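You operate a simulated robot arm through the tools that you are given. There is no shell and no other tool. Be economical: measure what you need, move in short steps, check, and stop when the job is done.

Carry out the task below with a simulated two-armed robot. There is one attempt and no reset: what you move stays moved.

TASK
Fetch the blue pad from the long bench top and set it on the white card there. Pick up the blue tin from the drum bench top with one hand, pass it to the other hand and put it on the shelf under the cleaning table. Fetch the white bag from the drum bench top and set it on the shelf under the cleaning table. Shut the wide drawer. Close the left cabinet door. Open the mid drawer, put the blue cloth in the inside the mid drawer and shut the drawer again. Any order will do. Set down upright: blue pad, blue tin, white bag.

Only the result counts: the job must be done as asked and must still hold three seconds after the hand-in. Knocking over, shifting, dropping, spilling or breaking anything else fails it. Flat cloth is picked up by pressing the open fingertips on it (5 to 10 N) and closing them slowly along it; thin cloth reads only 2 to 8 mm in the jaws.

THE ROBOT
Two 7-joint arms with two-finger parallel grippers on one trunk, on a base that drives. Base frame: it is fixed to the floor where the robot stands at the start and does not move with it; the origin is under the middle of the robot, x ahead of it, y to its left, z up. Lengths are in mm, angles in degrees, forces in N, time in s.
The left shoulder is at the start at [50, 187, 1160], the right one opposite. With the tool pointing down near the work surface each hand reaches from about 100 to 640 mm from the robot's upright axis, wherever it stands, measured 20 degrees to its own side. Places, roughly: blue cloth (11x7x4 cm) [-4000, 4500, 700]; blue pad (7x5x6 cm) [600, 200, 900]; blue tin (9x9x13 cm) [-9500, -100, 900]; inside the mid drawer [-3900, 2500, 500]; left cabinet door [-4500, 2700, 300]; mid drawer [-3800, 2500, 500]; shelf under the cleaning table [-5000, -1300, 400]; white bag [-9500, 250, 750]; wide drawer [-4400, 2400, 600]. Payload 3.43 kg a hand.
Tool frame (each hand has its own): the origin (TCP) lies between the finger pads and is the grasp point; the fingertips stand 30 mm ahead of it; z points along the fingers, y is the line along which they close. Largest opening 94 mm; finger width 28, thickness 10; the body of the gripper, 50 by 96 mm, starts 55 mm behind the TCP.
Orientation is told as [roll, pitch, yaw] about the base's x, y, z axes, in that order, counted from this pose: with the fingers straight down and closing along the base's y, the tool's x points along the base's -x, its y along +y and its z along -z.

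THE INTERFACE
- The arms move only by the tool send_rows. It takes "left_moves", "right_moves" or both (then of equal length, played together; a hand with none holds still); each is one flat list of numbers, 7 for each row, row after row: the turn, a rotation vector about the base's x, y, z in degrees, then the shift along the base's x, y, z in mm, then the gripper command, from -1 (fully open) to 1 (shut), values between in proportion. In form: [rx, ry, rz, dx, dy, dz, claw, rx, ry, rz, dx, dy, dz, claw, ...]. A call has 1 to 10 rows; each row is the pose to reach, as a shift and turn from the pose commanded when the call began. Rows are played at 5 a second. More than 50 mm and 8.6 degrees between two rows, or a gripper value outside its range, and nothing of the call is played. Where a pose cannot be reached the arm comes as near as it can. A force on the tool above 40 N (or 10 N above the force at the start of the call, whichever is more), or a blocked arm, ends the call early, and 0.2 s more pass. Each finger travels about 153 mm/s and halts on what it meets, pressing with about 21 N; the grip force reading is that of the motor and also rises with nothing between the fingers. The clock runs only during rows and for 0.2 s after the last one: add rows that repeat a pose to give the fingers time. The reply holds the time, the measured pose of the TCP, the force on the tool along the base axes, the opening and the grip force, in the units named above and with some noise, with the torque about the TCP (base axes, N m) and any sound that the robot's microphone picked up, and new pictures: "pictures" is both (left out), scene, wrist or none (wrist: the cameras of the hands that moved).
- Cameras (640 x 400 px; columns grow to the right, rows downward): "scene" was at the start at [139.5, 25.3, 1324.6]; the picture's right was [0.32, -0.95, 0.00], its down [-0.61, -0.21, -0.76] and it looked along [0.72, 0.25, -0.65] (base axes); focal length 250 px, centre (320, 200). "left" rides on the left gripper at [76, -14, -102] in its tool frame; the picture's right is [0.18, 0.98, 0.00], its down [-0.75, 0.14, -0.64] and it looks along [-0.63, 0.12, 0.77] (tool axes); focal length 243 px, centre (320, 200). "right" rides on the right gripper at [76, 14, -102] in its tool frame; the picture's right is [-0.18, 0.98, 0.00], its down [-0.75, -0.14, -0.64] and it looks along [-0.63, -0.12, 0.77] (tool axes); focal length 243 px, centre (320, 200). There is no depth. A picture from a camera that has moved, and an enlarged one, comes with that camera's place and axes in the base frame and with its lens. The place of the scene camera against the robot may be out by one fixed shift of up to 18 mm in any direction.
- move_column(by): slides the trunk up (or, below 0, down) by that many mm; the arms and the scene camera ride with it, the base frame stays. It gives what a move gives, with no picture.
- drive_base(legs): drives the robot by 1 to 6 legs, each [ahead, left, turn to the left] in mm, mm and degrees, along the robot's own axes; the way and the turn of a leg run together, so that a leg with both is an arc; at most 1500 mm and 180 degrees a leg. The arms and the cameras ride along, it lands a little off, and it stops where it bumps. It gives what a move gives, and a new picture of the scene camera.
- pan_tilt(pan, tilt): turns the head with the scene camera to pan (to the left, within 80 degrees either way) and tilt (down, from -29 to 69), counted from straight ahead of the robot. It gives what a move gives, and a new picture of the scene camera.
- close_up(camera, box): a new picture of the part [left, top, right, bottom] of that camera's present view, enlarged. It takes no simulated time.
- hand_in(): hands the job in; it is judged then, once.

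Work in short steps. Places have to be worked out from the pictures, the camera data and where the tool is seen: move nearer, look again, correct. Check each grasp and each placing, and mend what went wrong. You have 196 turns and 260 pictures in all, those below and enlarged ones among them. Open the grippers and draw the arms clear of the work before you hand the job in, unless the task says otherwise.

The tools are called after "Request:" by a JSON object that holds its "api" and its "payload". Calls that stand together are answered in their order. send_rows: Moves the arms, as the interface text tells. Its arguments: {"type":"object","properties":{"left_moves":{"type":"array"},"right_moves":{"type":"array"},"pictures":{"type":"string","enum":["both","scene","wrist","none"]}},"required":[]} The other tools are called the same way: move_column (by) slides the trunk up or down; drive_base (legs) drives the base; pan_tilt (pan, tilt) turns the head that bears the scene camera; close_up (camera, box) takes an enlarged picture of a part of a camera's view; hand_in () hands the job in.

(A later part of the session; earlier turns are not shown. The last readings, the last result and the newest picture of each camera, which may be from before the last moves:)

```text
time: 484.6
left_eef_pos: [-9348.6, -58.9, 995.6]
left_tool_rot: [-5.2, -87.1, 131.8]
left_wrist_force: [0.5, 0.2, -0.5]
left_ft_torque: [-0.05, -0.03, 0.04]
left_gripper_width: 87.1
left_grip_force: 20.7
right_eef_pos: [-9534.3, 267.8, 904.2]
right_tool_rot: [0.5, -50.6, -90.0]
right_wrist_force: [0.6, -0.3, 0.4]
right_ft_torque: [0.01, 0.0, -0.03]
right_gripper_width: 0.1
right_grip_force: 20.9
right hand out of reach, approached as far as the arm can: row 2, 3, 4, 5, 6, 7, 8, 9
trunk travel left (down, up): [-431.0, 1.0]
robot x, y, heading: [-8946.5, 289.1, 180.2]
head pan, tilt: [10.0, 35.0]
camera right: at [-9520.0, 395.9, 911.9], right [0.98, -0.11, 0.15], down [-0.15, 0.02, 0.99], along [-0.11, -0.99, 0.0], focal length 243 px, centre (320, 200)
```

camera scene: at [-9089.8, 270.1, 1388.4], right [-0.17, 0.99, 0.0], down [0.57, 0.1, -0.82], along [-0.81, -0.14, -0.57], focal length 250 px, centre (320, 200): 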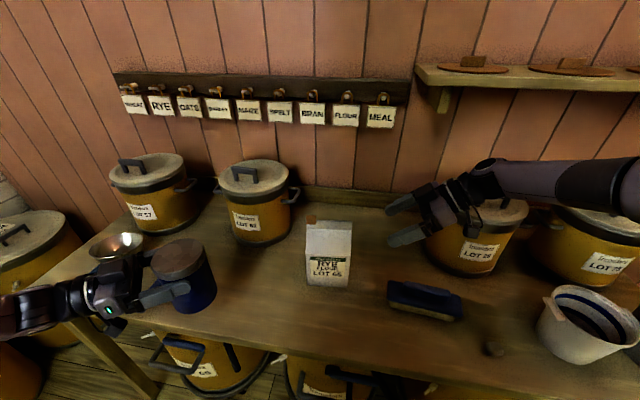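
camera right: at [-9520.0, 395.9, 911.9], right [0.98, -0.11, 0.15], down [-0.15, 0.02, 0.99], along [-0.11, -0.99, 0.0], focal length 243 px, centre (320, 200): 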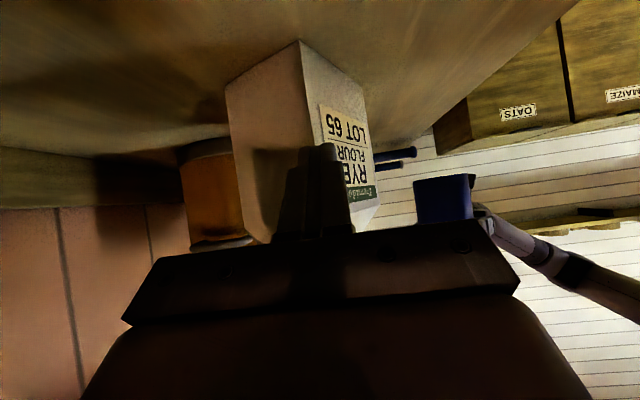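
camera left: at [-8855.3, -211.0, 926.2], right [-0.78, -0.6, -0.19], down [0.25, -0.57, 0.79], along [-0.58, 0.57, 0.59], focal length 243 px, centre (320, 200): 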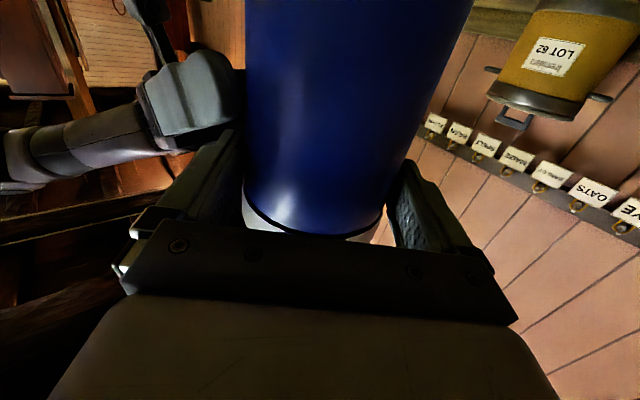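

The hand drifted and nudged the bag instead of gripping it. I open, back off and look again.

Request:
{"api": "send_rows", "payload": {"right_moves": [0, 0, 0, 0, 30, 0, 1, 0, 0, 0, 0, 65, 0, 1, 0, 0, 0, 0, 100, 0, -1, 0, 0, 0, 0, 100, 20, -1], "pictures": "both"}}

```text
time: 485.6
left_eef_pos: [-9348.4, -58.1, 995.3]
left_tool_rot: [-5.5, -87.2, 132.0]
left_wrist_force: [-0.6, 0.2, 0.5]
left_ft_torque: [-0.05, -0.03, -0.02]
left_gripper_width: 87.2
left_grip_force: 20.9
right_eef_pos: [-9550.2, 368.6, 919.9]
right_tool_rot: [0.7, -50.5, -89.9]
right_wrist_force: [-0.4, -1.0, -0.2]
right_ft_torque: [0.01, -0.02, 0.0]
right_gripper_width: 94.0
right_grip_force: 0.1
right hand out of reach, approached as far as the arm can: row 1, 2, 3, 4
trunk travel left (down, up): [-431.0, 1.0]
robot x, y, heading: [-8945.3, 285.8, 179.8]
head pan, tilt: [10.0, 35.0]
camera scene: at [-9088.9, 269.7, 1388.6], right [-0.17, 0.99, 0.0], down [0.57, 0.1, -0.82], along [-0.81, -0.14, -0.57], focal length 250 px, centre (320, 200)
camera right: at [-9537.5, 495.8, 927.1], right [0.98, -0.11, 0.15], down [-0.15, 0.01, 0.99], along [-0.11, -0.99, 0.0], focal length 243 px, centre (320, 200)
```

scene: 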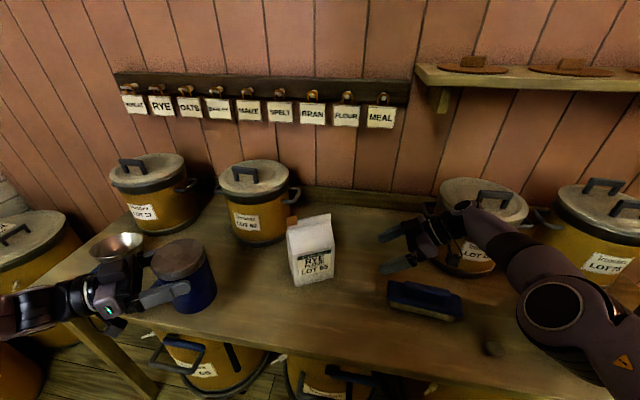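
right: 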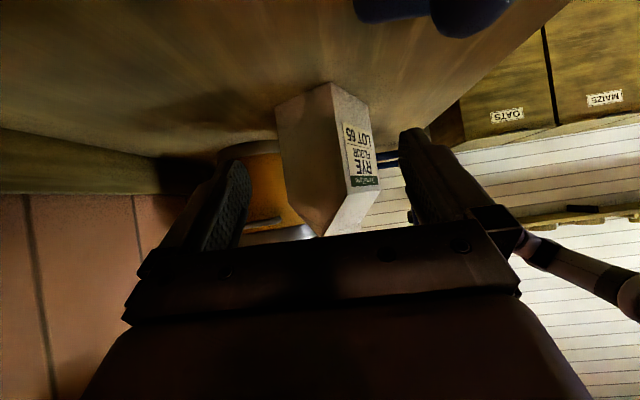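

The bag is now turned ~22° and centred ≈ (-9558,164), still upright. I'll regrasp it from above: raise the hand, shift the base, and turn the tool to point down.

Request:
{"api": "send_rows", "payload": {"right_moves": [0, 0, 0, 10, 10, 40, -1, 8, 0, 2, 20, 0, 80, -1, 16, 0, 5, 30, -10, 120, -1, 24, 0, 8, 40, -20, 150, -1, 32, 0, 11, 50, -30, 170, -1, 40, 0, 15, 60, -40, 180, -1, 47, 0, 19, 70, -50, 180, -1], "pictures": "none"}}

Request:
{"api": "drive_base", "payload": {"legs": [[0, 270, 0]]}}

```text
refused: row 6 steps farther than a row can; nothing moved
```

```text
time: 487.6
left_eef_pos: [-9350.2, -333.1, 995.6]
left_tool_rot: [-5.8, -87.2, 132.2]
left_wrist_force: [0.0, -0.9, 1.1]
left_ft_torque: [-0.04, -0.05, 0.0]
left_gripper_width: 87.1
left_grip_force: 21.0
right_eef_pos: [-9551.5, 93.4, 919.2]
right_tool_rot: [0.7, -50.6, -89.9]
right_wrist_force: [-0.5, 0.1, 0.3]
right_ft_torque: [0.01, 0.01, 0.02]
right_gripper_width: 94.0
right_grip_force: 0.0
trunk travel left (down, up): [-431.0, 1.0]
robot x, y, heading: [-8943.2, 15.0, 179.6]
head pan, tilt: [10.0, 35.0]
camera scene: at [-9089.6, -4.1, 1388.6], right [-0.17, 0.99, 0.0], down [0.57, 0.1, -0.82], along [-0.81, -0.14, -0.57], focal length 250 px, centre (320, 200)
```

scene: 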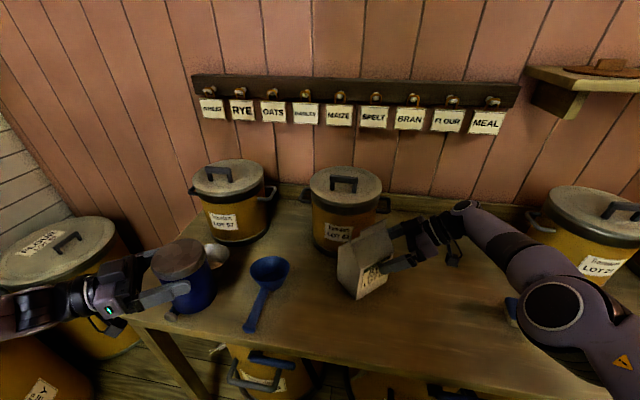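

The raise was refused so the base move pushed the bag — I must see its state now.

Request:
{"api": "close_up", "payload": {"camera": "scene", "box": [290, 150, 470, 320]}}

Request:
{"api": "close_up", "payload": {"camera": "right", "box": [0, 0, 640, 400]}}

```text
2.35 times, centred on (380, 235) of scene
camera zoom: at [-9089.6, -4.1, 1388.6], right [-0.17, 0.99, 0.0], down [0.57, 0.1, -0.82], along [-0.81, -0.14, -0.57], focal length 590 px, centre (179, 118)
```

zoom: 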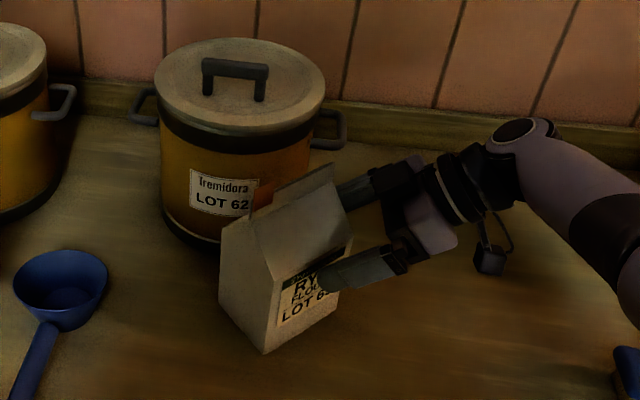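

```text
1.00 times, centred on (320, 200) of right
camera zoom: at [-9538.1, 221.8, 927.0], right [0.98, -0.11, 0.15], down [-0.15, 0.02, 0.99], along [-0.11, -0.99, 0.0], focal length 243 px, centre (320, 200)
```

zoom: 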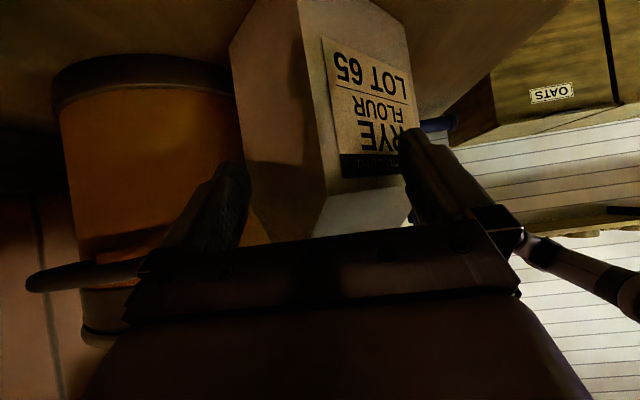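

The bag still stands upright, now at ≈(-9558,40) turned ~45°; the pot seems untouched. I raise the right hand straight up first.

Request:
{"api": "send_rows", "payload": {"right_moves": [0, 0, 0, 0, 8, 25, -1, 0, 0, 0, 0, 16, 60, -1, 0, 0, 0, 0, 20, 100, -1, 0, 0, 0, 0, 20, 140, -1, 0, 0, 0, 10, 20, 170, -1, 0, 0, 0, 30, 20, 190, -1], "pictures": "none"}}

```text
time: 489.0
left_eef_pos: [-9350.3, -332.1, 996.3]
left_tool_rot: [-5.6, -87.2, 132.2]
left_wrist_force: [-0.1, 0.3, 0.0]
left_ft_torque: [-0.09, -0.07, -0.02]
left_gripper_width: 86.9
left_grip_force: 20.5
right_eef_pos: [-9520.9, 111.6, 1108.6]
right_tool_rot: [0.7, -50.6, -90.0]
right_wrist_force: [0.2, -0.4, 0.4]
right_ft_torque: [0.01, 0.01, 0.0]
right_gripper_width: 93.8
right_grip_force: 0.0
right hand out of reach, approached as far as the arm can: row 1, 2, 3
trunk travel left (down, up): [-431.0, 1.0]
robot x, y, heading: [-8946.2, 14.6, 179.8]
head pan, tilt: [10.0, 35.0]
```

Now tilt the right tool to straight down.

Request:
{"api": "send_rows", "payload": {"right_moves": [7.2, 0, 0, 5, 0, 0, -1, 14.4, 0, 0, 10, 0, 0, -1, 21.6, 0, 0, 15, 0, 0, -1, 28.8, 0, 0, 20, 0, 0, -1, 36, 0, 0, 25, 0, 0, -1, 43.2, 0, 0, 30, 0, 0, -1, 50.4, 0, 0, 30, 0, 0, -1], "pictures": "none"}}

```text
time: 490.6
left_eef_pos: [-9349.5, -330.9, 996.5]
left_tool_rot: [-5.4, -87.1, 132.0]
left_wrist_force: [-0.7, 0.0, 0.2]
left_ft_torque: [-0.1, -0.05, 0.01]
left_gripper_width: 87.2
left_grip_force: 21.0
right_eef_pos: [-9520.9, 112.5, 1108.6]
right_tool_rot: [0.9, -50.7, -90.0]
right_wrist_force: [0.8, -0.1, 0.4]
right_ft_torque: [0.0, 0.0, -0.02]
right_gripper_width: 93.9
right_grip_force: 0.1
right hand out of reach, approached as far as the arm can: row 1, 2, 3, 4, 5, 6, 7
trunk travel left (down, up): [-431.0, 1.0]
robot x, y, heading: [-8946.3, 12.3, 179.7]
head pan, tilt: [10.0, 35.0]
```

Out of reach up there; I pull the hand in toward the robot and lower while rotating.

Request:
{"api": "send_rows", "payload": {"right_moves": [0, 0, 0, 40, 10, 0, -1, 0, 0, 0, 80, 20, -10, -1, 7, 0, 0, 120, 30, -20, -1, 14, 0, 0, 150, 40, -30, -1, 21, 0, 0, 170, 50, -40, -1, 28, 0, 0, 180, 60, -50, -1, 35, 0, 0, 180, 70, -60, -1, 42, 0, 0, 180, 80, -70, -1, 49, 0, 0, 180, 80, -70, -1], "pictures": "none"}}

```text
time: 492.6
left_eef_pos: [-9350.2, -332.3, 995.5]
left_tool_rot: [-5.7, -87.1, 132.2]
left_wrist_force: [0.8, -0.7, -0.3]
left_ft_torque: [-0.05, -0.03, -0.04]
left_gripper_width: 87.3
left_grip_force: 21.3
right_eef_pos: [-9215.1, 95.1, 1045.3]
right_tool_rot: [1.2, -3.1, -91.0]
right_wrist_force: [0.3, -0.3, 0.6]
right_ft_torque: [-0.02, 0.0, 0.0]
right_gripper_width: 94.3
right_grip_force: 0.1
right hand out of reach, approached as far as the arm can: row 1, 2, 3, 4, 5, 6, 7, 8, 9
trunk travel left (down, up): [-431.0, 1.0]
robot x, y, heading: [-8942.8, 13.3, 179.8]
head pan, tilt: [10.0, 35.0]
```

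This roll is a poor one. I unwind the yaw the other way (through home) toward rel -47°, equivalent for the two-finger gripper.

Request:
{"api": "send_rows", "payload": {"right_moves": [0, 0, -8.5, -4, 10, 0, -1, 0, 0, -17, -8, 20, 0, -1, 0, 0, -25.5, -12, 30, 0, -1, 0, 0, -34, -16, 40, 0, -1, 0, 0, -42.5, -20, 50, 0, -1, 0, 0, -51, -24, 60, 0, -1, 0, 0, -59.5, -28, 70, 0, -1, 0, 0, -68, -32, 80, 0, -1, 0, 0, -76.5, -36, 90, 0, -1, 0, 0, -85, -40, 100, 0, -1], "pictures": "none"}}

```text
time: 494.8
left_eef_pos: [-9349.2, -331.4, 995.5]
left_tool_rot: [-6.9, -86.9, 133.5]
left_wrist_force: [-0.5, 0.0, -0.4]
left_ft_torque: [-0.07, -0.04, 0.05]
left_gripper_width: 87.3
left_grip_force: 21.0
right_eef_pos: [-9198.0, 120.1, 1043.0]
right_tool_rot: [1.9, -2.4, -173.8]
right_wrist_force: [-0.8, 0.7, 0.1]
right_ft_torque: [-0.06, -0.1, 0.04]
right_gripper_width: 94.0
right_grip_force: 0.0
right hand out of reach, approached as far as the arm can: row 1, 2, 3, 4, 5, 6, 7, 8, 9, 10
trunk travel left (down, up): [-431.0, 1.0]
robot x, y, heading: [-8946.9, 14.8, 180.2]
head pan, tilt: [10.0, 35.0]
stopped in row 10 (right hand): the force on the tool passed its limit (the readings are from after the stop); the commanded pose is now the measured one
```

I look at the right arm's configuration.

Request:
{"api": "pan_tilt", "payload": {"pan": -15, "tilt": 35}}

```text
time: 495.7
left_eef_pos: [-9348.6, -332.1, 996.2]
left_tool_rot: [-5.5, -87.1, 132.1]
left_wrist_force: [1.0, -0.4, 0.1]
left_ft_torque: [-0.07, -0.09, -0.01]
left_gripper_width: 87.2
left_grip_force: 21.4
right_eef_pos: [-9197.8, 118.1, 1043.3]
right_tool_rot: [2.3, -2.5, -174.0]
right_wrist_force: [0.0, 0.1, -1.0]
right_ft_torque: [0.0, -0.01, -0.01]
right_gripper_width: 94.0
right_grip_force: 0.0
trunk travel left (down, up): [-431.0, 1.0]
robot x, y, heading: [-8947.3, 7.9, 179.9]
head pan, tilt: [-15.0, 35.0]
camera scene: at [-9089.8, 0.6, 1387.2], right [-0.12, 0.99, 0.0], down [0.58, 0.07, -0.81], along [-0.8, -0.1, -0.59], focal length 250 px, centre (320, 200)
```

scene: 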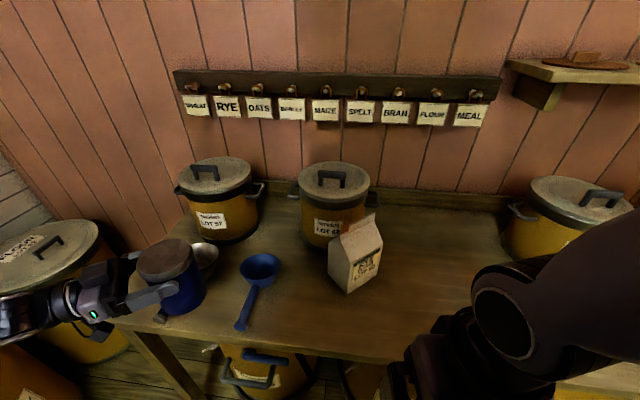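

The right wrist is jammed near the head. I move the hand ahead, outward and down.

Request:
{"api": "send_rows", "payload": {"right_moves": [0, 0, 0, -20, 15, -15, -1, 0, 0, 0, -45, 30, -30, -1, 0, 0, 0, -70, 50, -40, -1, 0, 0, 0, -95, 70, -40, -1, 0, 0, 0, -120, 95, -40, -1, 0, 0, 0, -140, 120, -40, -1], "pictures": "scene"}}

```text
time: 497.1
left_eef_pos: [-9350.8, -332.3, 996.7]
left_tool_rot: [-5.7, -87.1, 132.2]
left_wrist_force: [-0.9, -0.1, -1.0]
left_ft_torque: [-0.04, -0.02, 0.01]
left_gripper_width: 87.2
left_grip_force: 20.6
right_eef_pos: [-9208.3, 101.4, 1027.4]
right_tool_rot: [3.0, -2.5, -174.2]
right_wrist_force: [-0.1, -0.6, -0.1]
right_ft_torque: [-0.03, 0.0, 0.01]
right_gripper_width: 94.0
right_grip_force: 0.0
right hand out of reach, approached as far as the arm can: row 1, 2, 3, 4, 5, 6
trunk travel left (down, up): [-431.0, 1.0]
robot x, y, heading: [-8944.2, 14.7, 180.1]
head pan, tilt: [-15.0, 35.0]
camera scene: at [-9087.1, -10.0, 1385.3], right [-0.25, 0.97, 0.0], down [0.59, 0.15, -0.8], along [-0.77, -0.2, -0.6], focal length 250 px, centre (320, 200)
```

scene: 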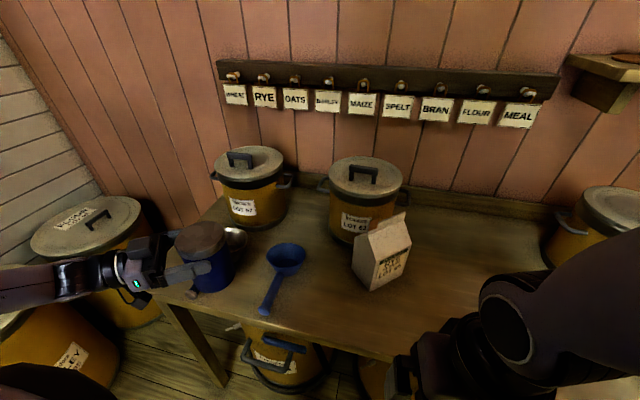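

I tip the tool toward pointing ahead while moving forward, to leave the limit.

Request:
{"api": "send_rows", "payload": {"right_moves": [0, 8, 0, -40, 10, -5, -1, 0, 16, 0, -80, 20, -10, -1, 0, 24, 0, -120, 30, -15, -1, 0, 32, 0, -160, 40, -20, -1, 0, 40, 0, -200, 50, -25, -1, 0, 48, 0, -235, 60, -30, -1, 0, 56, 0, -265, 70, -35, -1, 0, 60, 0, -280, 80, -40, -1], "pictures": "scene"}}

```text
time: 497.8
left_eef_pos: [-9347.8, -331.1, 994.6]
left_tool_rot: [-6.5, -86.9, 133.0]
left_wrist_force: [0.1, -0.1, 0.1]
left_ft_torque: [-0.07, -0.02, 0.0]
left_gripper_width: 87.1
left_grip_force: 21.3
right_eef_pos: [-9271.6, 85.8, 1066.9]
right_tool_rot: [9.7, -20.9, -179.7]
right_wrist_force: [-0.7, -0.5, -0.7]
right_ft_torque: [0.03, 0.0, -0.06]
right_gripper_width: 94.1
right_grip_force: 0.1
right hand out of reach, approached as far as the arm can: row 1, 2, 3
trunk travel left (down, up): [-431.0, 1.0]
robot x, y, heading: [-8942.9, 7.3, 180.0]
head pan, tilt: [-15.0, 35.0]
stopped in row 3 (right hand): the arm was blocked; the commanded pose is now the measured one
camera scene: at [-9092.3, -1.4, 1397.3], right [-0.15, 0.99, 0.0], down [0.49, 0.07, -0.87], along [-0.86, -0.13, -0.49], focal length 250 px, centre (320, 200)
```

scene: 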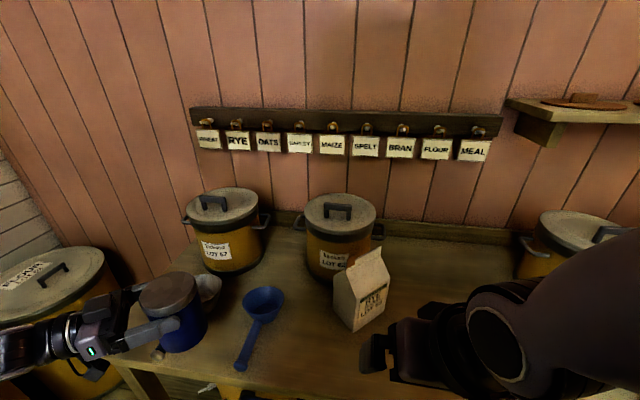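

Blocked by the head. I back away from the bench and take the right arm out to its own side (as I did with the left) to restore a good posture.

Request:
{"api": "drive_base", "payload": {"legs": [[-420, 0, 0]]}}

Request:
{"api": "send_rows", "payload": {"right_moves": [0, -3, -8, 15, 30, -5, -1, 0, -6, -16, 30, 60, -10, -1, 0, -9, -24, 45, 95, -15, -1, 0, -12, -32, 60, 130, -20, -1, 0, -15, -40, 75, 170, -25, -1, 0, -16, -48, 90, 210, -30, -1, 0, -17, -56, 105, 250, -35, -1, 0, -18, -64, 120, 290, -40, -1, 0, -19, -72, 140, 330, -45, -1, 0, -20, -80, 160, 370, -50, -1], "pictures": "none"}}

```text
time: 500.4
left_eef_pos: [-8935.9, -330.6, 995.3]
left_tool_rot: [-5.1, -87.0, 131.3]
left_wrist_force: [0.7, 0.1, -0.1]
left_ft_torque: [-0.1, -0.05, 0.03]
left_gripper_width: 87.2
left_grip_force: 21.3
right_eef_pos: [-8855.3, 84.0, 1068.1]
right_tool_rot: [9.9, -21.3, 179.7]
right_wrist_force: [-0.3, 0.8, 0.8]
right_ft_torque: [-0.01, 0.03, 0.03]
right_gripper_width: 94.1
right_grip_force: 0.0
trunk travel left (down, up): [-431.0, 1.0]
robot x, y, heading: [-8527.9, 12.4, 179.5]
head pan, tilt: [-15.0, 35.0]
camera scene: at [-8674.2, -3.8, 1396.5], right [-0.14, 0.99, 0.0], down [0.49, 0.07, -0.87], along [-0.86, -0.12, -0.5], focal length 250 px, centre (320, 200)
```

scene: 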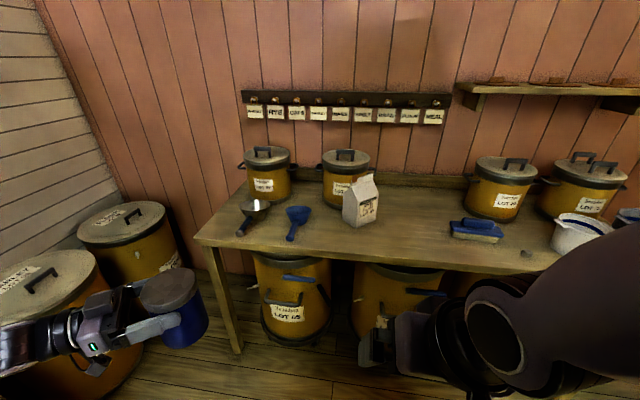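

```text
time: 502.0
left_eef_pos: [-8933.5, -330.2, 994.3]
left_tool_rot: [-6.7, -86.9, 132.7]
left_wrist_force: [0.7, 0.8, 0.5]
left_ft_torque: [-0.05, -0.07, -0.01]
left_gripper_width: 87.4
left_grip_force: 21.6
right_eef_pos: [-8774.0, 124.6, 1039.3]
right_tool_rot: [7.0, 0.3, 124.2]
right_wrist_force: [0.6, 0.7, -0.1]
right_ft_torque: [-0.02, -0.01, 0.03]
right_gripper_width: 93.8
right_grip_force: 0.0
right hand out of reach, approached as far as the arm can: row 1, 2, 3, 4, 5, 6, 7
trunk travel left (down, up): [-431.0, 1.0]
robot x, y, heading: [-8526.3, 9.0, 179.6]
head pan, tilt: [-15.0, 35.0]
stopped in row 7 (right hand): the arm was blocked; the commanded pose is now the measured one
```

I retrace the right arm: turn the yaw back toward -90° in two calls, then re-extend as before.

Request:
{"api": "send_rows", "payload": {"right_moves": [0, 0, 8.5, 0, -3, 0, -1, 0, 0, 17, 0, -6, 0, -1, 0, 0, 25.5, 0, -9, 0, -1, 0, 0, 34, 0, -12, 0, -1, 0, 0, 42.5, 0, -15, 0, -1, 0, 0, 51, -5, -18, 0, -1, 0, 0, 59.5, -10, -21, 0, -1, 0, 0, 68, -15, -24, 0, -1, 0, 0, 76.5, -20, -27, 0, -1, 0, 0, 85, -25, -30, 0, -1], "pictures": "none"}}

Request:
{"api": "send_rows", "payload": {"right_moves": [0, 0, 8.5, 0, 0, 0, -1, 0, 0, 17, 0, 0, 0, -1, 0, 0, 25.5, 0, 0, 0, -1, 0, 0, 34, 0, 0, 0, -1, 0, 0, 42.5, 0, 0, 0, -1, 0, 0, 51, 0, 0, 0, -1, 0, 0, 59.5, 0, 0, 0, -1], "pictures": "none"}}

```text
time: 504.2
left_eef_pos: [-8934.7, -331.1, 996.0]
left_tool_rot: [-5.9, -87.1, 131.8]
left_wrist_force: [0.0, -0.1, 0.5]
left_ft_torque: [-0.06, -0.02, 0.01]
left_gripper_width: 87.4
left_grip_force: 20.4
right_eef_pos: [-8793.3, 82.9, 1043.4]
right_tool_rot: [7.5, -0.2, -150.9]
right_wrist_force: [0.3, 0.4, -0.5]
right_ft_torque: [-0.02, 0.0, -0.01]
right_gripper_width: 93.8
right_grip_force: 0.2
right hand out of reach, approached as far as the arm can: row 6, 7, 8, 9, 10
trunk travel left (down, up): [-431.0, 1.0]
robot x, y, heading: [-8523.9, 11.8, 179.1]
head pan, tilt: [-15.0, 35.0]
```

```text
time: 505.8
left_eef_pos: [-8935.1, -330.1, 996.1]
left_tool_rot: [-5.7, -87.0, 131.8]
left_wrist_force: [0.9, -0.2, 0.1]
left_ft_torque: [-0.08, -0.05, 0.03]
left_gripper_width: 87.3
left_grip_force: 21.4
right_eef_pos: [-8794.0, 81.9, 1053.0]
right_tool_rot: [7.8, -4.2, -93.6]
right_wrist_force: [-0.5, 0.3, 0.1]
right_ft_torque: [0.03, 0.02, 0.01]
right_gripper_width: 94.0
right_grip_force: 0.1
trunk travel left (down, up): [-431.0, 1.0]
robot x, y, heading: [-8528.3, 11.4, 179.3]
head pan, tilt: [-15.0, 35.0]
```

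Now re-extend to the pointing-left pose.

Request:
{"api": "send_rows", "payload": {"right_moves": [-7, 0, 0, -20, 0, 5, -1, -14, 0, 0, -55, 0, 10, -1, -21, 0, 0, -95, 0, 15, -1, -28, 0, 0, -135, 0, 20, -1, -35, 0, 0, -175, 0, 25, -1, -42, 0, 0, -215, 0, 30, -1, -49, 0, 0, -255, 5, 30, -1, -52, 0, 0, -290, 10, 30, -1], "pictures": "none"}}

```text
time: 507.6
left_eef_pos: [-8934.8, -331.9, 995.2]
left_tool_rot: [-6.8, -87.1, 132.6]
left_wrist_force: [-0.2, -0.9, 0.2]
left_ft_torque: [-0.05, -0.05, -0.01]
left_gripper_width: 87.1
left_grip_force: 20.7
right_eef_pos: [-9083.2, 90.2, 1069.6]
right_tool_rot: [8.4, -52.0, -91.7]
right_wrist_force: [0.0, -0.5, 0.5]
right_ft_torque: [-0.01, -0.01, 0.0]
right_gripper_width: 93.8
right_grip_force: 0.2
right hand out of reach, approached as far as the arm can: row 1, 2, 3, 4, 5, 6, 7
trunk travel left (down, up): [-431.0, 1.0]
robot x, y, heading: [-8525.7, 10.7, 179.1]
head pan, tilt: [-15.0, 35.0]
```

Good. Now swing it back to pointing ahead on the right side.

Request:
{"api": "send_rows", "payload": {"right_moves": [0, 0, -8.4, -5, 14, -8, -1, 0, 0, -16.8, -10, 28, -16, -1, 0, 0, -25.2, -15, 42, -24, -1, 0, 0, -33.6, -20, 56, -32, -1, 0, 0, -42, -25, 70, -40, -1, 0, 0, -50.4, -30, 84, -48, -1, 0, 0, -58.8, -35, 98, -56, -1, 0, 0, -67.2, -40, 112, -64, -1, 0, 0, -75.6, -45, 126, -72, -1, 0, 0, -84, -50, 140, -80, -1], "pictures": "scene"}}

```text
time: 509.8
left_eef_pos: [-8935.9, -330.2, 996.3]
left_tool_rot: [-5.8, -87.1, 131.7]
left_wrist_force: [0.2, 0.0, 0.0]
left_ft_torque: [-0.05, -0.04, 0.04]
left_gripper_width: 87.5
left_grip_force: 21.3
right_eef_pos: [-9130.2, 234.3, 988.8]
right_tool_rot: [8.4, -51.8, -175.9]
right_wrist_force: [-0.1, 0.5, -0.3]
right_ft_torque: [-0.01, -0.01, -0.02]
right_gripper_width: 93.8
right_grip_force: 0.0
trunk travel left (down, up): [-431.0, 1.0]
robot x, y, heading: [-8530.7, 11.0, 179.2]
head pan, tilt: [-15.0, 35.0]
camera scene: at [-8670.0, 33.0, 1388.6], right [0.27, 0.96, 0.0], down [0.55, -0.16, -0.82], along [-0.79, 0.22, -0.57], focal length 250 px, centre (320, 200)
```

scene: 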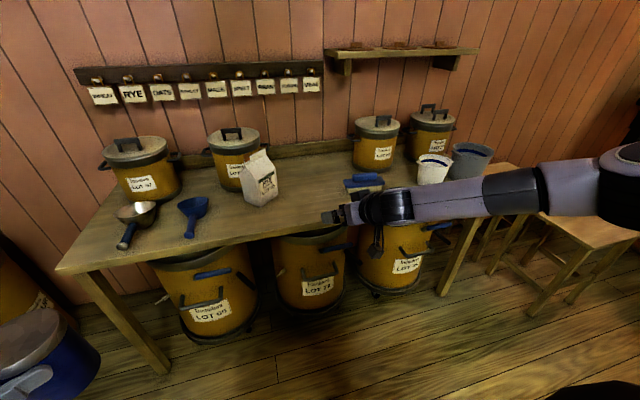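

Right arm healthy again. The bag's long axis points at ~131°, end face centre ≈ (-9525,-5). I reposition the base to (-8870,-250), heading 160°, to approach along that axis.

Request:
{"api": "drive_base", "payload": {"legs": [[0, 0, -19.2], [230, 361, 0]]}}

```text
time: 513.5
left_eef_pos: [-9366.0, -431.0, 995.9]
left_tool_rot: [-6.2, -87.2, 112.8]
left_wrist_force: [-0.4, 0.4, 0.1]
left_ft_torque: [-0.06, -0.03, -0.02]
left_gripper_width: 86.8
left_grip_force: 21.1
right_eef_pos: [-9363.2, 164.7, 988.2]
right_tool_rot: [8.4, -51.9, 164.7]
right_wrist_force: [-0.7, -0.1, 0.7]
right_ft_torque: [0.0, 0.02, 0.02]
right_gripper_width: 94.3
right_grip_force: 0.1
trunk travel left (down, up): [-431.0, 1.0]
robot x, y, heading: [-8869.5, -246.1, 160.0]
head pan, tilt: [-15.0, 35.0]
camera scene: at [-8994.6, -176.7, 1388.5], right [0.58, 0.82, 0.0], down [0.47, -0.33, -0.82], along [-0.67, 0.47, -0.57], focal length 250 px, centre (320, 200)
```

scene: 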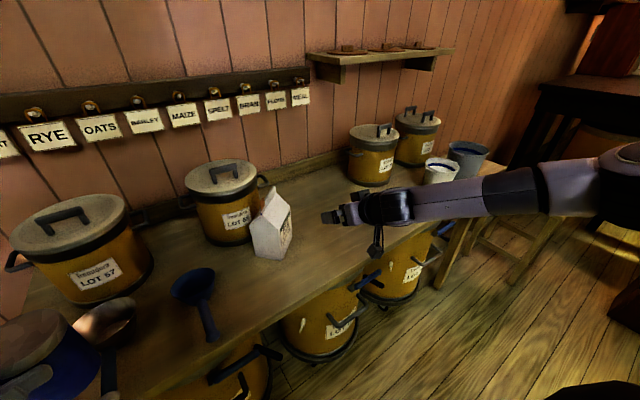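

Zoom on the bag for accurate corners.

Request:
{"api": "close_up", "payload": {"camera": "scene", "box": [220, 165, 340, 275]}}

```text
3.64 times, centred on (280, 220) of scene
camera zoom: at [-8994.6, -176.7, 1388.5], right [0.58, 0.82, 0.0], down [0.47, -0.33, -0.82], along [-0.67, 0.47, -0.57], focal length 911 px, centre (466, 127)
```

zoom: 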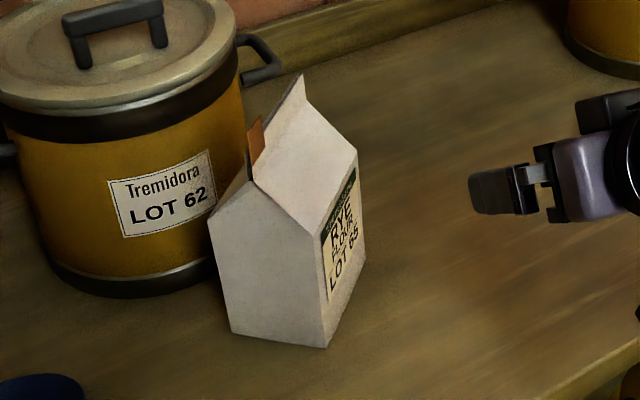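

E (end face) ≈ (-9516,-5), direction 131°. I swing the right hand to aim along it, staying high and clear of the bag.

Request:
{"api": "send_rows", "payload": {"right_moves": [0, 0, -7.4, 3, -36, 0, -1, 0, 0, -14.8, 6, -72, 0, -1, 0, 0, -22.2, 6, -110, 0, -1, 0, 0, -29.6, 3, -147, 0, -1, 0, 0, -37, -5, -184, 0, -1, 0, 0, -44.5, -17, -219, 0, -1, 0, 0, -44.5, -17, -219, 0, -1], "pictures": "wrist"}}

```text
time: 515.1
left_eef_pos: [-9366.4, -431.1, 996.3]
left_tool_rot: [-5.6, -86.9, 112.1]
left_wrist_force: [0.7, 0.7, 0.2]
left_ft_torque: [-0.09, -0.02, -0.05]
left_gripper_width: 87.1
left_grip_force: 21.1
right_eef_pos: [-9379.9, -51.5, 989.2]
right_tool_rot: [8.3, -51.9, 120.1]
right_wrist_force: [0.0, -0.1, -0.2]
right_ft_torque: [-0.02, 0.01, 0.03]
right_gripper_width: 94.2
right_grip_force: 0.0
trunk travel left (down, up): [-431.0, 1.0]
robot x, y, heading: [-8869.8, -243.4, 159.8]
head pan, tilt: [-15.0, 35.0]
camera right: at [-9315.7, -162.4, 993.9], right [-0.84, -0.49, 0.23], down [0.21, 0.1, 0.97], along [-0.5, 0.87, 0.02], focal length 243 px, centre (320, 200)
```

right: 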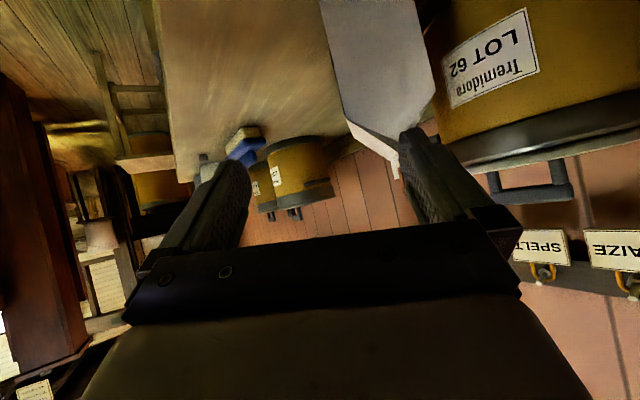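

Pointing is right (131°). The bag sits ~60 mm to one side; I shift laterally and lower to z≈897, then re-check.

Request:
{"api": "send_rows", "payload": {"right_moves": [0, 0, 0, -12, -9, -20, -1, 0, 0, 0, -24, -18, -40, -1, 0, 0, 0, -36, -27, -60, -1, 0, 0, 0, -48, -36, -80, -1, 0, 0, 0, -48, -36, -92, -1], "pictures": "wrist"}}

```text
time: 516.5
left_eef_pos: [-9365.8, -431.3, 994.2]
left_tool_rot: [-7.2, -87.0, 113.8]
left_wrist_force: [-0.2, -0.4, -0.3]
left_ft_torque: [-0.08, -0.03, -0.01]
left_gripper_width: 87.1
left_grip_force: 21.0
right_eef_pos: [-9427.0, -25.5, 898.4]
right_tool_rot: [7.2, -54.1, 116.4]
right_wrist_force: [1.0, 0.8, -0.1]
right_ft_torque: [0.03, 0.01, -0.01]
right_gripper_width: 94.0
right_grip_force: 0.1
right hand out of reach, approached as far as the arm can: row 4, 5
trunk travel left (down, up): [-431.0, 1.0]
robot x, y, heading: [-8867.1, -241.5, 159.7]
head pan, tilt: [-15.0, 35.0]
stopped in row 5 (right hand): the arm was blocked; the commanded pose is now the measured one
camera right: at [-9370.7, -141.3, 897.0], right [-0.88, -0.43, 0.22], down [0.22, 0.05, 0.97], along [-0.42, 0.9, 0.06], focal length 243 px, centre (320, 200)
```

right: 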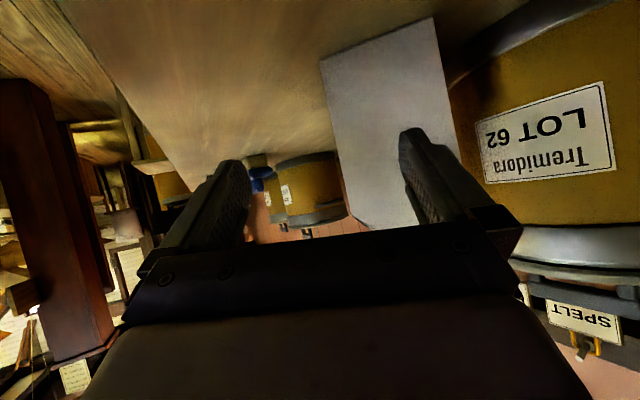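

A base turn of +3.7° corrects both the aim and the lateral offset. I do that and re-check.

Request:
{"api": "drive_base", "payload": {"legs": [[0, 0, 3.8]]}}

Request:
{"api": "close_up", "payload": {"camera": "right", "box": [0, 0, 640, 400]}}

```text
time: 517.3
left_eef_pos: [-9352.4, -464.6, 996.7]
left_tool_rot: [-6.2, -87.1, 116.5]
left_wrist_force: [-0.8, -1.1, 0.3]
left_ft_torque: [-0.08, 0.0, 0.01]
left_gripper_width: 86.9
left_grip_force: 21.3
right_eef_pos: [-9440.6, -64.7, 896.8]
right_tool_rot: [7.3, -54.0, 120.2]
right_wrist_force: [0.3, 0.7, 0.1]
right_ft_torque: [0.0, -0.02, -0.04]
right_gripper_width: 94.1
right_grip_force: 0.2
trunk travel left (down, up): [-431.0, 1.0]
robot x, y, heading: [-8867.8, -242.2, 163.7]
head pan, tilt: [-15.0, 35.0]
camera scene: at [-8998.6, -185.3, 1388.6], right [0.52, 0.85, 0.0], down [0.49, -0.3, -0.82], along [-0.7, 0.43, -0.57], focal length 250 px, centre (320, 200)
```

scene: 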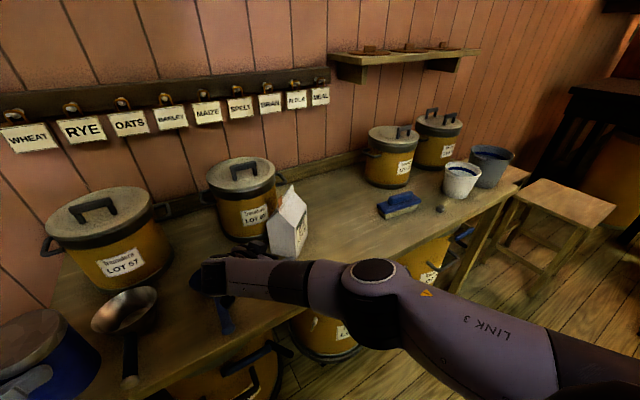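

```text
1.00 times, centred on (320, 200) of right
camera zoom: at [-9376.3, -175.8, 897.0], right [-0.85, -0.48, 0.22], down [0.22, 0.06, 0.97], along [-0.48, 0.87, 0.06], focal length 243 px, centre (320, 200)
```

zoom: 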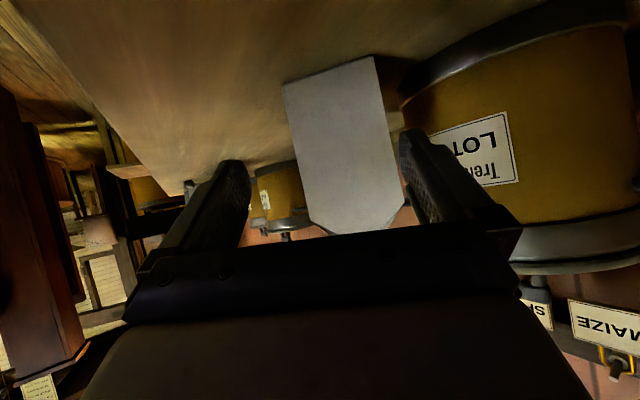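

Offset ~15 mm and ~84 mm to the end face. I correct laterally and advance with the arm along the axis, small steps, checking drift.

Request:
{"api": "send_rows", "payload": {"right_moves": [0, 0, 0, -10, -7, 0, -1, 0, 0, 0, -20, 5, 0, -1, 0, 0, 0, -31, 19, 0, -1, 0, 0, 0, -42, 32, 0, -1], "pictures": "wrist"}}

```text
time: 518.5
left_eef_pos: [-9351.6, -463.9, 993.8]
left_tool_rot: [-7.4, -86.8, 117.8]
left_wrist_force: [-0.2, -0.3, 0.0]
left_ft_torque: [-0.07, -0.02, -0.01]
left_gripper_width: 87.3
left_grip_force: 20.6
right_eef_pos: [-9460.1, 18.7, 890.0]
right_tool_rot: [4.3, -55.6, 118.2]
right_wrist_force: [-0.3, -0.9, -0.2]
right_ft_torque: [0.06, -0.01, 0.03]
right_gripper_width: 94.1
right_grip_force: 0.1
right hand out of reach, approached as far as the arm can: row 2, 3, 4
trunk travel left (down, up): [-431.0, 1.0]
robot x, y, heading: [-8870.7, -247.0, 163.6]
head pan, tilt: [-15.0, 35.0]
stopped in row 4 (right hand): the arm was blocked; the commanded pose is now the measured one
camera right: at [-9405.4, -97.8, 886.8], right [-0.88, -0.43, 0.19], down [0.21, 0.01, 0.98], along [-0.42, 0.9, 0.08], focal length 243 px, centre (320, 200)
```

right: 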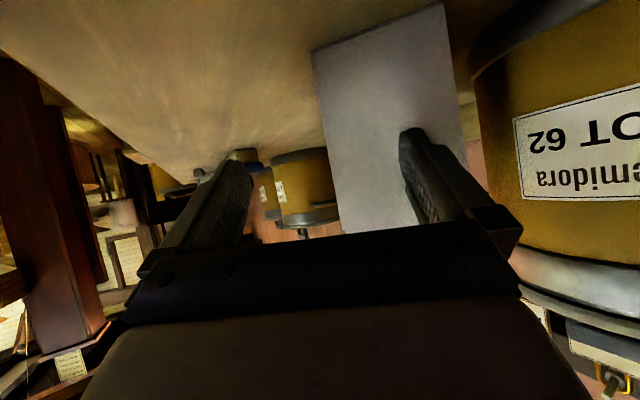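

The forearm probably rests on the bench edge. I raise the hand 55 mm and move back in line (grasping the bag higher, z≈940).

Request:
{"api": "send_rows", "payload": {"right_moves": [0, 0, 0, 10, -10, 25, -1, 0, 0, 0, 15, -25, 50, -1, 0, 0, 2, 10, -45, 60, -1, 0, 0, 4, 5, -65, 60, -1, 0, 0, 6, -3, -75, 60, -1, 0, 0, 6, -7, -80, 52, -1], "pictures": "wrist"}}

```text
time: 520.1
left_eef_pos: [-9353.2, -464.7, 994.8]
left_tool_rot: [-7.4, -86.8, 117.9]
left_wrist_force: [0.2, 0.6, 0.1]
left_ft_torque: [-0.09, 0.0, 0.01]
left_gripper_width: 87.0
left_grip_force: 21.0
right_eef_pos: [-9472.2, -17.9, 946.9]
right_tool_rot: [4.3, -56.6, 120.6]
right_wrist_force: [0.1, -0.3, -0.4]
right_ft_torque: [-0.02, -0.04, 0.03]
right_gripper_width: 94.0
right_grip_force: 0.1
trunk travel left (down, up): [-431.0, 1.0]
robot x, y, heading: [-8867.8, -245.6, 163.4]
head pan, tilt: [-15.0, 35.0]
stopped in row 6 (right hand): the arm was blocked; the commanded pose is now the measured one
camera right: at [-9412.7, -131.9, 940.5], right [-0.86, -0.46, 0.19], down [0.22, 0.0, 0.98], along [-0.45, 0.89, 0.1], focal length 243 px, centre (320, 200)
```

right: 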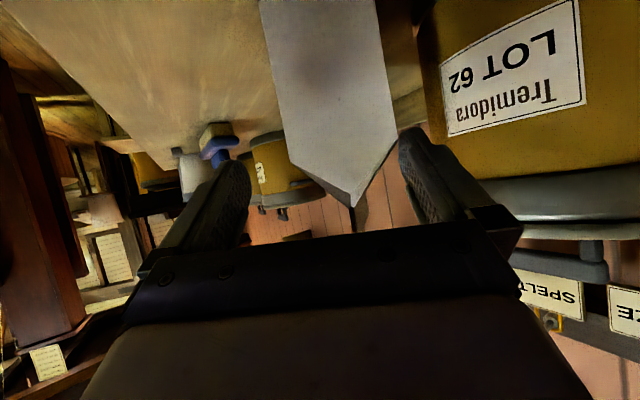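

The bag is nearly centred (13 mm off), 46 mm to the face. I use the base: a small lateral correction, then advance along the axis.

Request:
{"api": "drive_base", "payload": {"legs": [[8.5, 11, 0], [38, -30, 0]]}}

Request:
{"api": "close_up", "payload": {"camera": "right", "box": [0, 0, 640, 400]}}

```text
time: 521.4
left_eef_pos: [-9392.0, -430.5, 995.6]
left_tool_rot: [-6.4, -87.0, 116.5]
left_wrist_force: [0.2, 0.4, 0.4]
left_ft_torque: [-0.06, -0.06, 0.02]
left_gripper_width: 87.0
left_grip_force: 20.8
right_eef_pos: [-9510.8, 13.6, 946.5]
right_tool_rot: [4.3, -56.5, 120.6]
right_wrist_force: [0.8, 0.9, 0.5]
right_ft_torque: [-0.04, 0.0, -0.01]
right_gripper_width: 94.0
right_grip_force: 0.1
trunk travel left (down, up): [-431.0, 1.0]
robot x, y, heading: [-8902.8, -214.1, 163.8]
head pan, tilt: [-15.0, 35.0]
camera scene: at [-9037.4, -152.3, 1388.4], right [0.52, 0.85, 0.0], down [0.49, -0.3, -0.82], along [-0.7, 0.43, -0.57], focal length 250 px, centre (320, 200)
```

scene: 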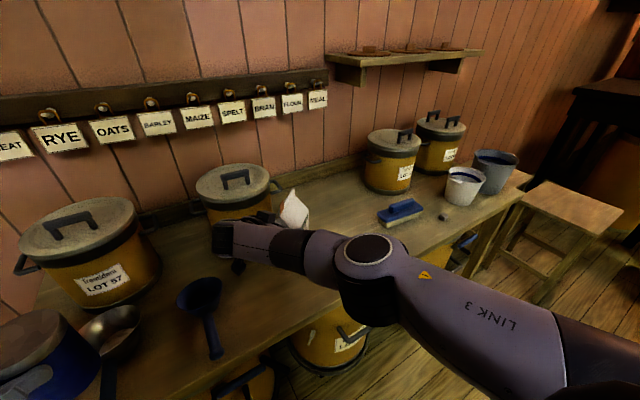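

```text
1.00 times, centred on (320, 200) of right
camera zoom: at [-9450.9, -99.3, 940.0], right [-0.86, -0.46, 0.19], down [0.22, 0.0, 0.98], along [-0.45, 0.89, 0.1], focal length 243 px, centre (320, 200)
```

zoom: 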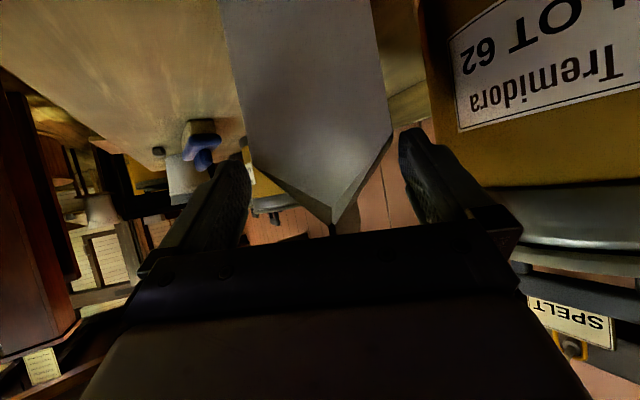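

Fingers now straddle the bag. I advance another 25 mm, lower 12 mm and close.

Request:
{"api": "drive_base", "payload": {"legs": [[20, -15, 0]]}}

Request:
{"api": "move_column", "payload": {"by": -12}}

Request:
{"api": "send_rows", "payload": {"right_moves": [0, 0, 0, 0, 0, 0, -0.5, 0, 0, 0, 0, 0, 0, 0, 0, 0, 0, 0, 0, 0, 0.5, 0, 0, 0, 0, 0, 0, 1, 0, 0, 0, 0, 0, 0, 1], "pictures": "wrist"}}

```text
time: 522.2
left_eef_pos: [-9407.0, -411.5, 994.6]
left_tool_rot: [-6.7, -87.0, 116.8]
left_wrist_force: [-0.3, 1.0, -0.2]
left_ft_torque: [-0.09, -0.04, -0.02]
left_gripper_width: 87.1
left_grip_force: 20.6
right_eef_pos: [-9524.2, 35.3, 945.4]
right_tool_rot: [4.2, -56.4, 120.4]
right_wrist_force: [-0.2, -0.1, 0.5]
right_ft_torque: [-0.03, -0.03, -0.03]
right_gripper_width: 94.0
right_grip_force: 0.1
trunk travel left (down, up): [-431.0, 1.0]
robot x, y, heading: [-8920.3, -194.5, 163.6]
head pan, tilt: [-15.0, 35.0]
camera scene: at [-9051.7, -132.4, 1388.4], right [0.52, 0.85, 0.0], down [0.49, -0.3, -0.82], along [-0.7, 0.43, -0.57], focal length 250 px, centre (320, 200)
```

scene: 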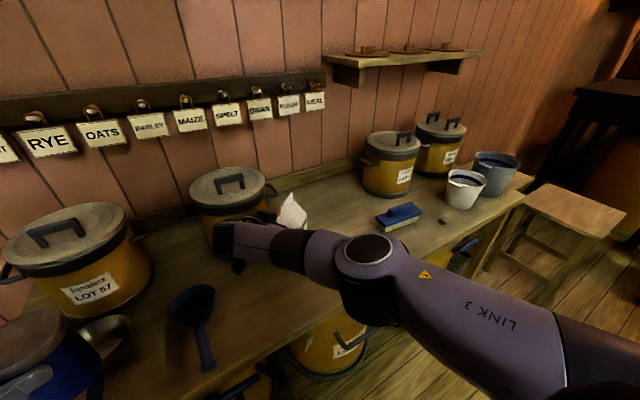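

```text
time: 522.8
left_eef_pos: [-9405.8, -412.1, 982.3]
left_tool_rot: [-6.7, -86.9, 116.9]
left_wrist_force: [-0.6, 0.0, 0.9]
left_ft_torque: [-0.09, -0.04, -0.02]
left_gripper_width: 87.3
left_grip_force: 21.5
right_eef_pos: [-9524.6, 34.8, 934.4]
right_tool_rot: [4.3, -56.5, 120.3]
right_wrist_force: [-0.7, -0.5, -0.6]
right_ft_torque: [-0.03, -0.03, 0.06]
right_gripper_width: 93.9
right_grip_force: 0.0
trunk travel left (down, up): [-419.0, 13.0]
robot x, y, heading: [-8922.0, -189.5, 163.6]
head pan, tilt: [-15.0, 35.0]
```

```text
time: 524.0
left_eef_pos: [-9405.6, -411.8, 983.8]
left_tool_rot: [-6.7, -87.0, 116.7]
left_wrist_force: [-0.4, -0.2, 0.0]
left_ft_torque: [-0.09, -0.06, 0.0]
left_gripper_width: 86.8
left_grip_force: 21.1
right_eef_pos: [-9524.7, 34.8, 935.5]
right_tool_rot: [4.3, -56.6, 120.4]
right_wrist_force: [-2.3, -0.4, 2.4]
right_ft_torque: [0.11, 0.05, 0.11]
right_gripper_width: 92.6
right_grip_force: 21.0
trunk travel left (down, up): [-419.0, 13.0]
robot x, y, heading: [-8921.6, -191.7, 163.4]
head pan, tilt: [-15.0, 35.0]
camera right: at [-9465.2, -78.6, 928.3], right [-0.87, -0.46, 0.19], down [0.22, 0.0, 0.98], along [-0.45, 0.89, 0.1], focal length 243 px, centre (320, 200)
```

right: 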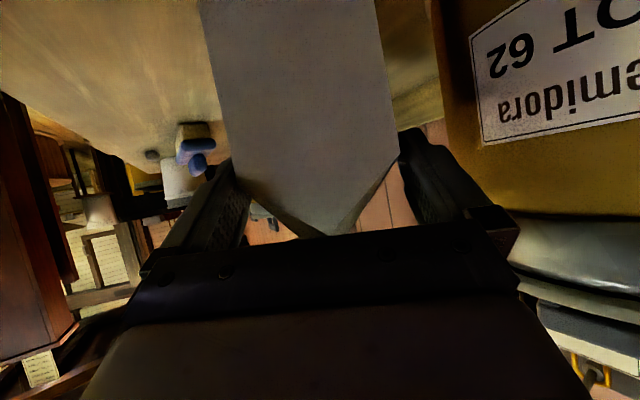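

Gripped at 92.6 mm. I lift with trunk and arm, and check.

Request:
{"api": "move_column", "payload": {"by": 12}}

Request:
{"api": "send_rows", "payload": {"right_moves": [0, 0, 0, 0, 0, 15, 1, 0, 0, 0, 0, 0, 35, 1, 0, 0, 0, 5, 0, 60, 1, 0, 0, 0, 10, 0, 80, 1], "pictures": "both"}}

```text
time: 524.6
left_eef_pos: [-9405.9, -411.9, 994.3]
left_tool_rot: [-7.2, -86.9, 117.3]
left_wrist_force: [0.0, -0.2, 0.2]
left_ft_torque: [-0.08, -0.04, -0.02]
left_gripper_width: 86.9
left_grip_force: 21.0
right_eef_pos: [-9526.0, 35.3, 945.1]
right_tool_rot: [4.1, -56.5, 120.5]
right_wrist_force: [0.5, 0.0, -4.7]
right_ft_torque: [-0.17, -0.12, -0.03]
right_gripper_width: 89.0
right_grip_force: 20.8
trunk travel left (down, up): [-431.0, 1.0]
robot x, y, heading: [-8919.2, -195.6, 163.4]
head pan, tilt: [-15.0, 35.0]
```

```text
time: 525.6
left_eef_pos: [-9406.2, -410.7, 995.4]
left_tool_rot: [-6.7, -86.9, 116.9]
left_wrist_force: [0.6, -0.4, 0.5]
left_ft_torque: [-0.07, -0.01, 0.0]
left_gripper_width: 87.2
left_grip_force: 20.8
right_eef_pos: [-9514.9, 32.6, 1025.2]
right_tool_rot: [4.3, -56.6, 120.6]
right_wrist_force: [0.3, 0.1, -4.0]
right_ft_torque: [-0.15, -0.14, 0.03]
right_gripper_width: 88.6
right_grip_force: 21.0
trunk travel left (down, up): [-431.0, 1.0]
robot x, y, heading: [-8925.6, -193.6, 163.8]
head pan, tilt: [-15.0, 35.0]
camera scene: at [-9051.4, -133.1, 1388.5], right [0.52, 0.85, 0.0], down [0.49, -0.3, -0.82], along [-0.7, 0.43, -0.57], focal length 250 px, centre (320, 200)
camera right: at [-9455.2, -80.4, 1019.2], right [-0.87, -0.46, 0.19], down [0.22, 0.0, 0.98], along [-0.45, 0.89, 0.1], focal length 243 px, centre (320, 200)
```

scene: 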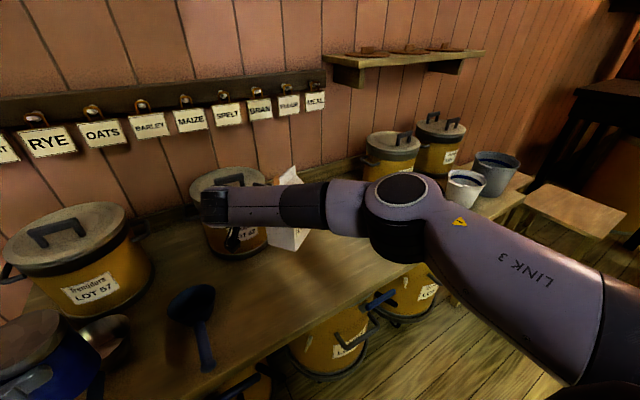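
right: 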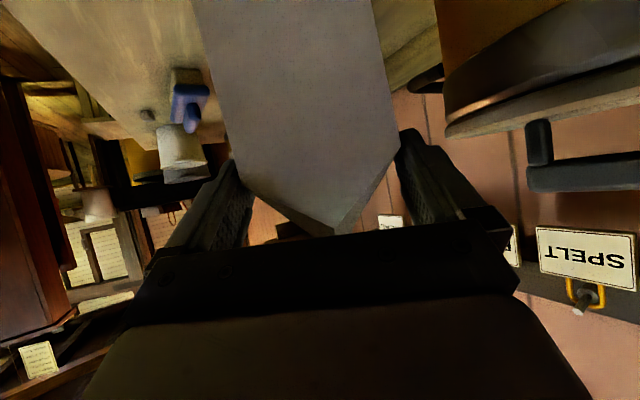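

Both objects held. I back away from the bench, turn to face east and drive toward the cleaning table.

Request:
{"api": "drive_base", "payload": {"legs": [[-380, 0, 0], [-50, -300, 0], [0, 0, -163.6], [1450, 0, 0], [1400, -100, 0]]}}

```text
time: 549.8
left_eef_pos: [-5170.1, 129.0, 994.7]
left_tool_rot: [-7.0, -86.8, -48.2]
left_wrist_force: [-0.5, -0.2, 0.2]
left_ft_torque: [0.09, 0.05, 0.04]
left_gripper_width: 87.3
left_grip_force: 21.1
right_eef_pos: [-4952.8, -273.2, 1024.5]
right_tool_rot: [4.3, -56.6, -45.0]
right_wrist_force: [0.6, 0.0, -4.4]
right_ft_torque: [0.16, 0.12, 0.01]
right_gripper_width: 86.5
right_grip_force: 20.9
trunk travel left (down, up): [-431.0, 1.0]
robot x, y, heading: [-5584.9, -204.6, -2.0]
head pan, tilt: [-15.0, 35.0]
camera scene: at [-5440.3, -233.0, 1388.5], right [-0.29, -0.96, 0.0], down [-0.55, 0.17, -0.82], along [0.78, -0.24, -0.57], focal length 250 px, centre (320, 200)
```

scene: 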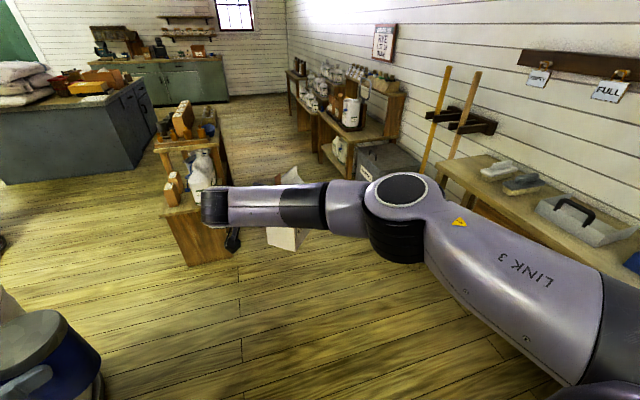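

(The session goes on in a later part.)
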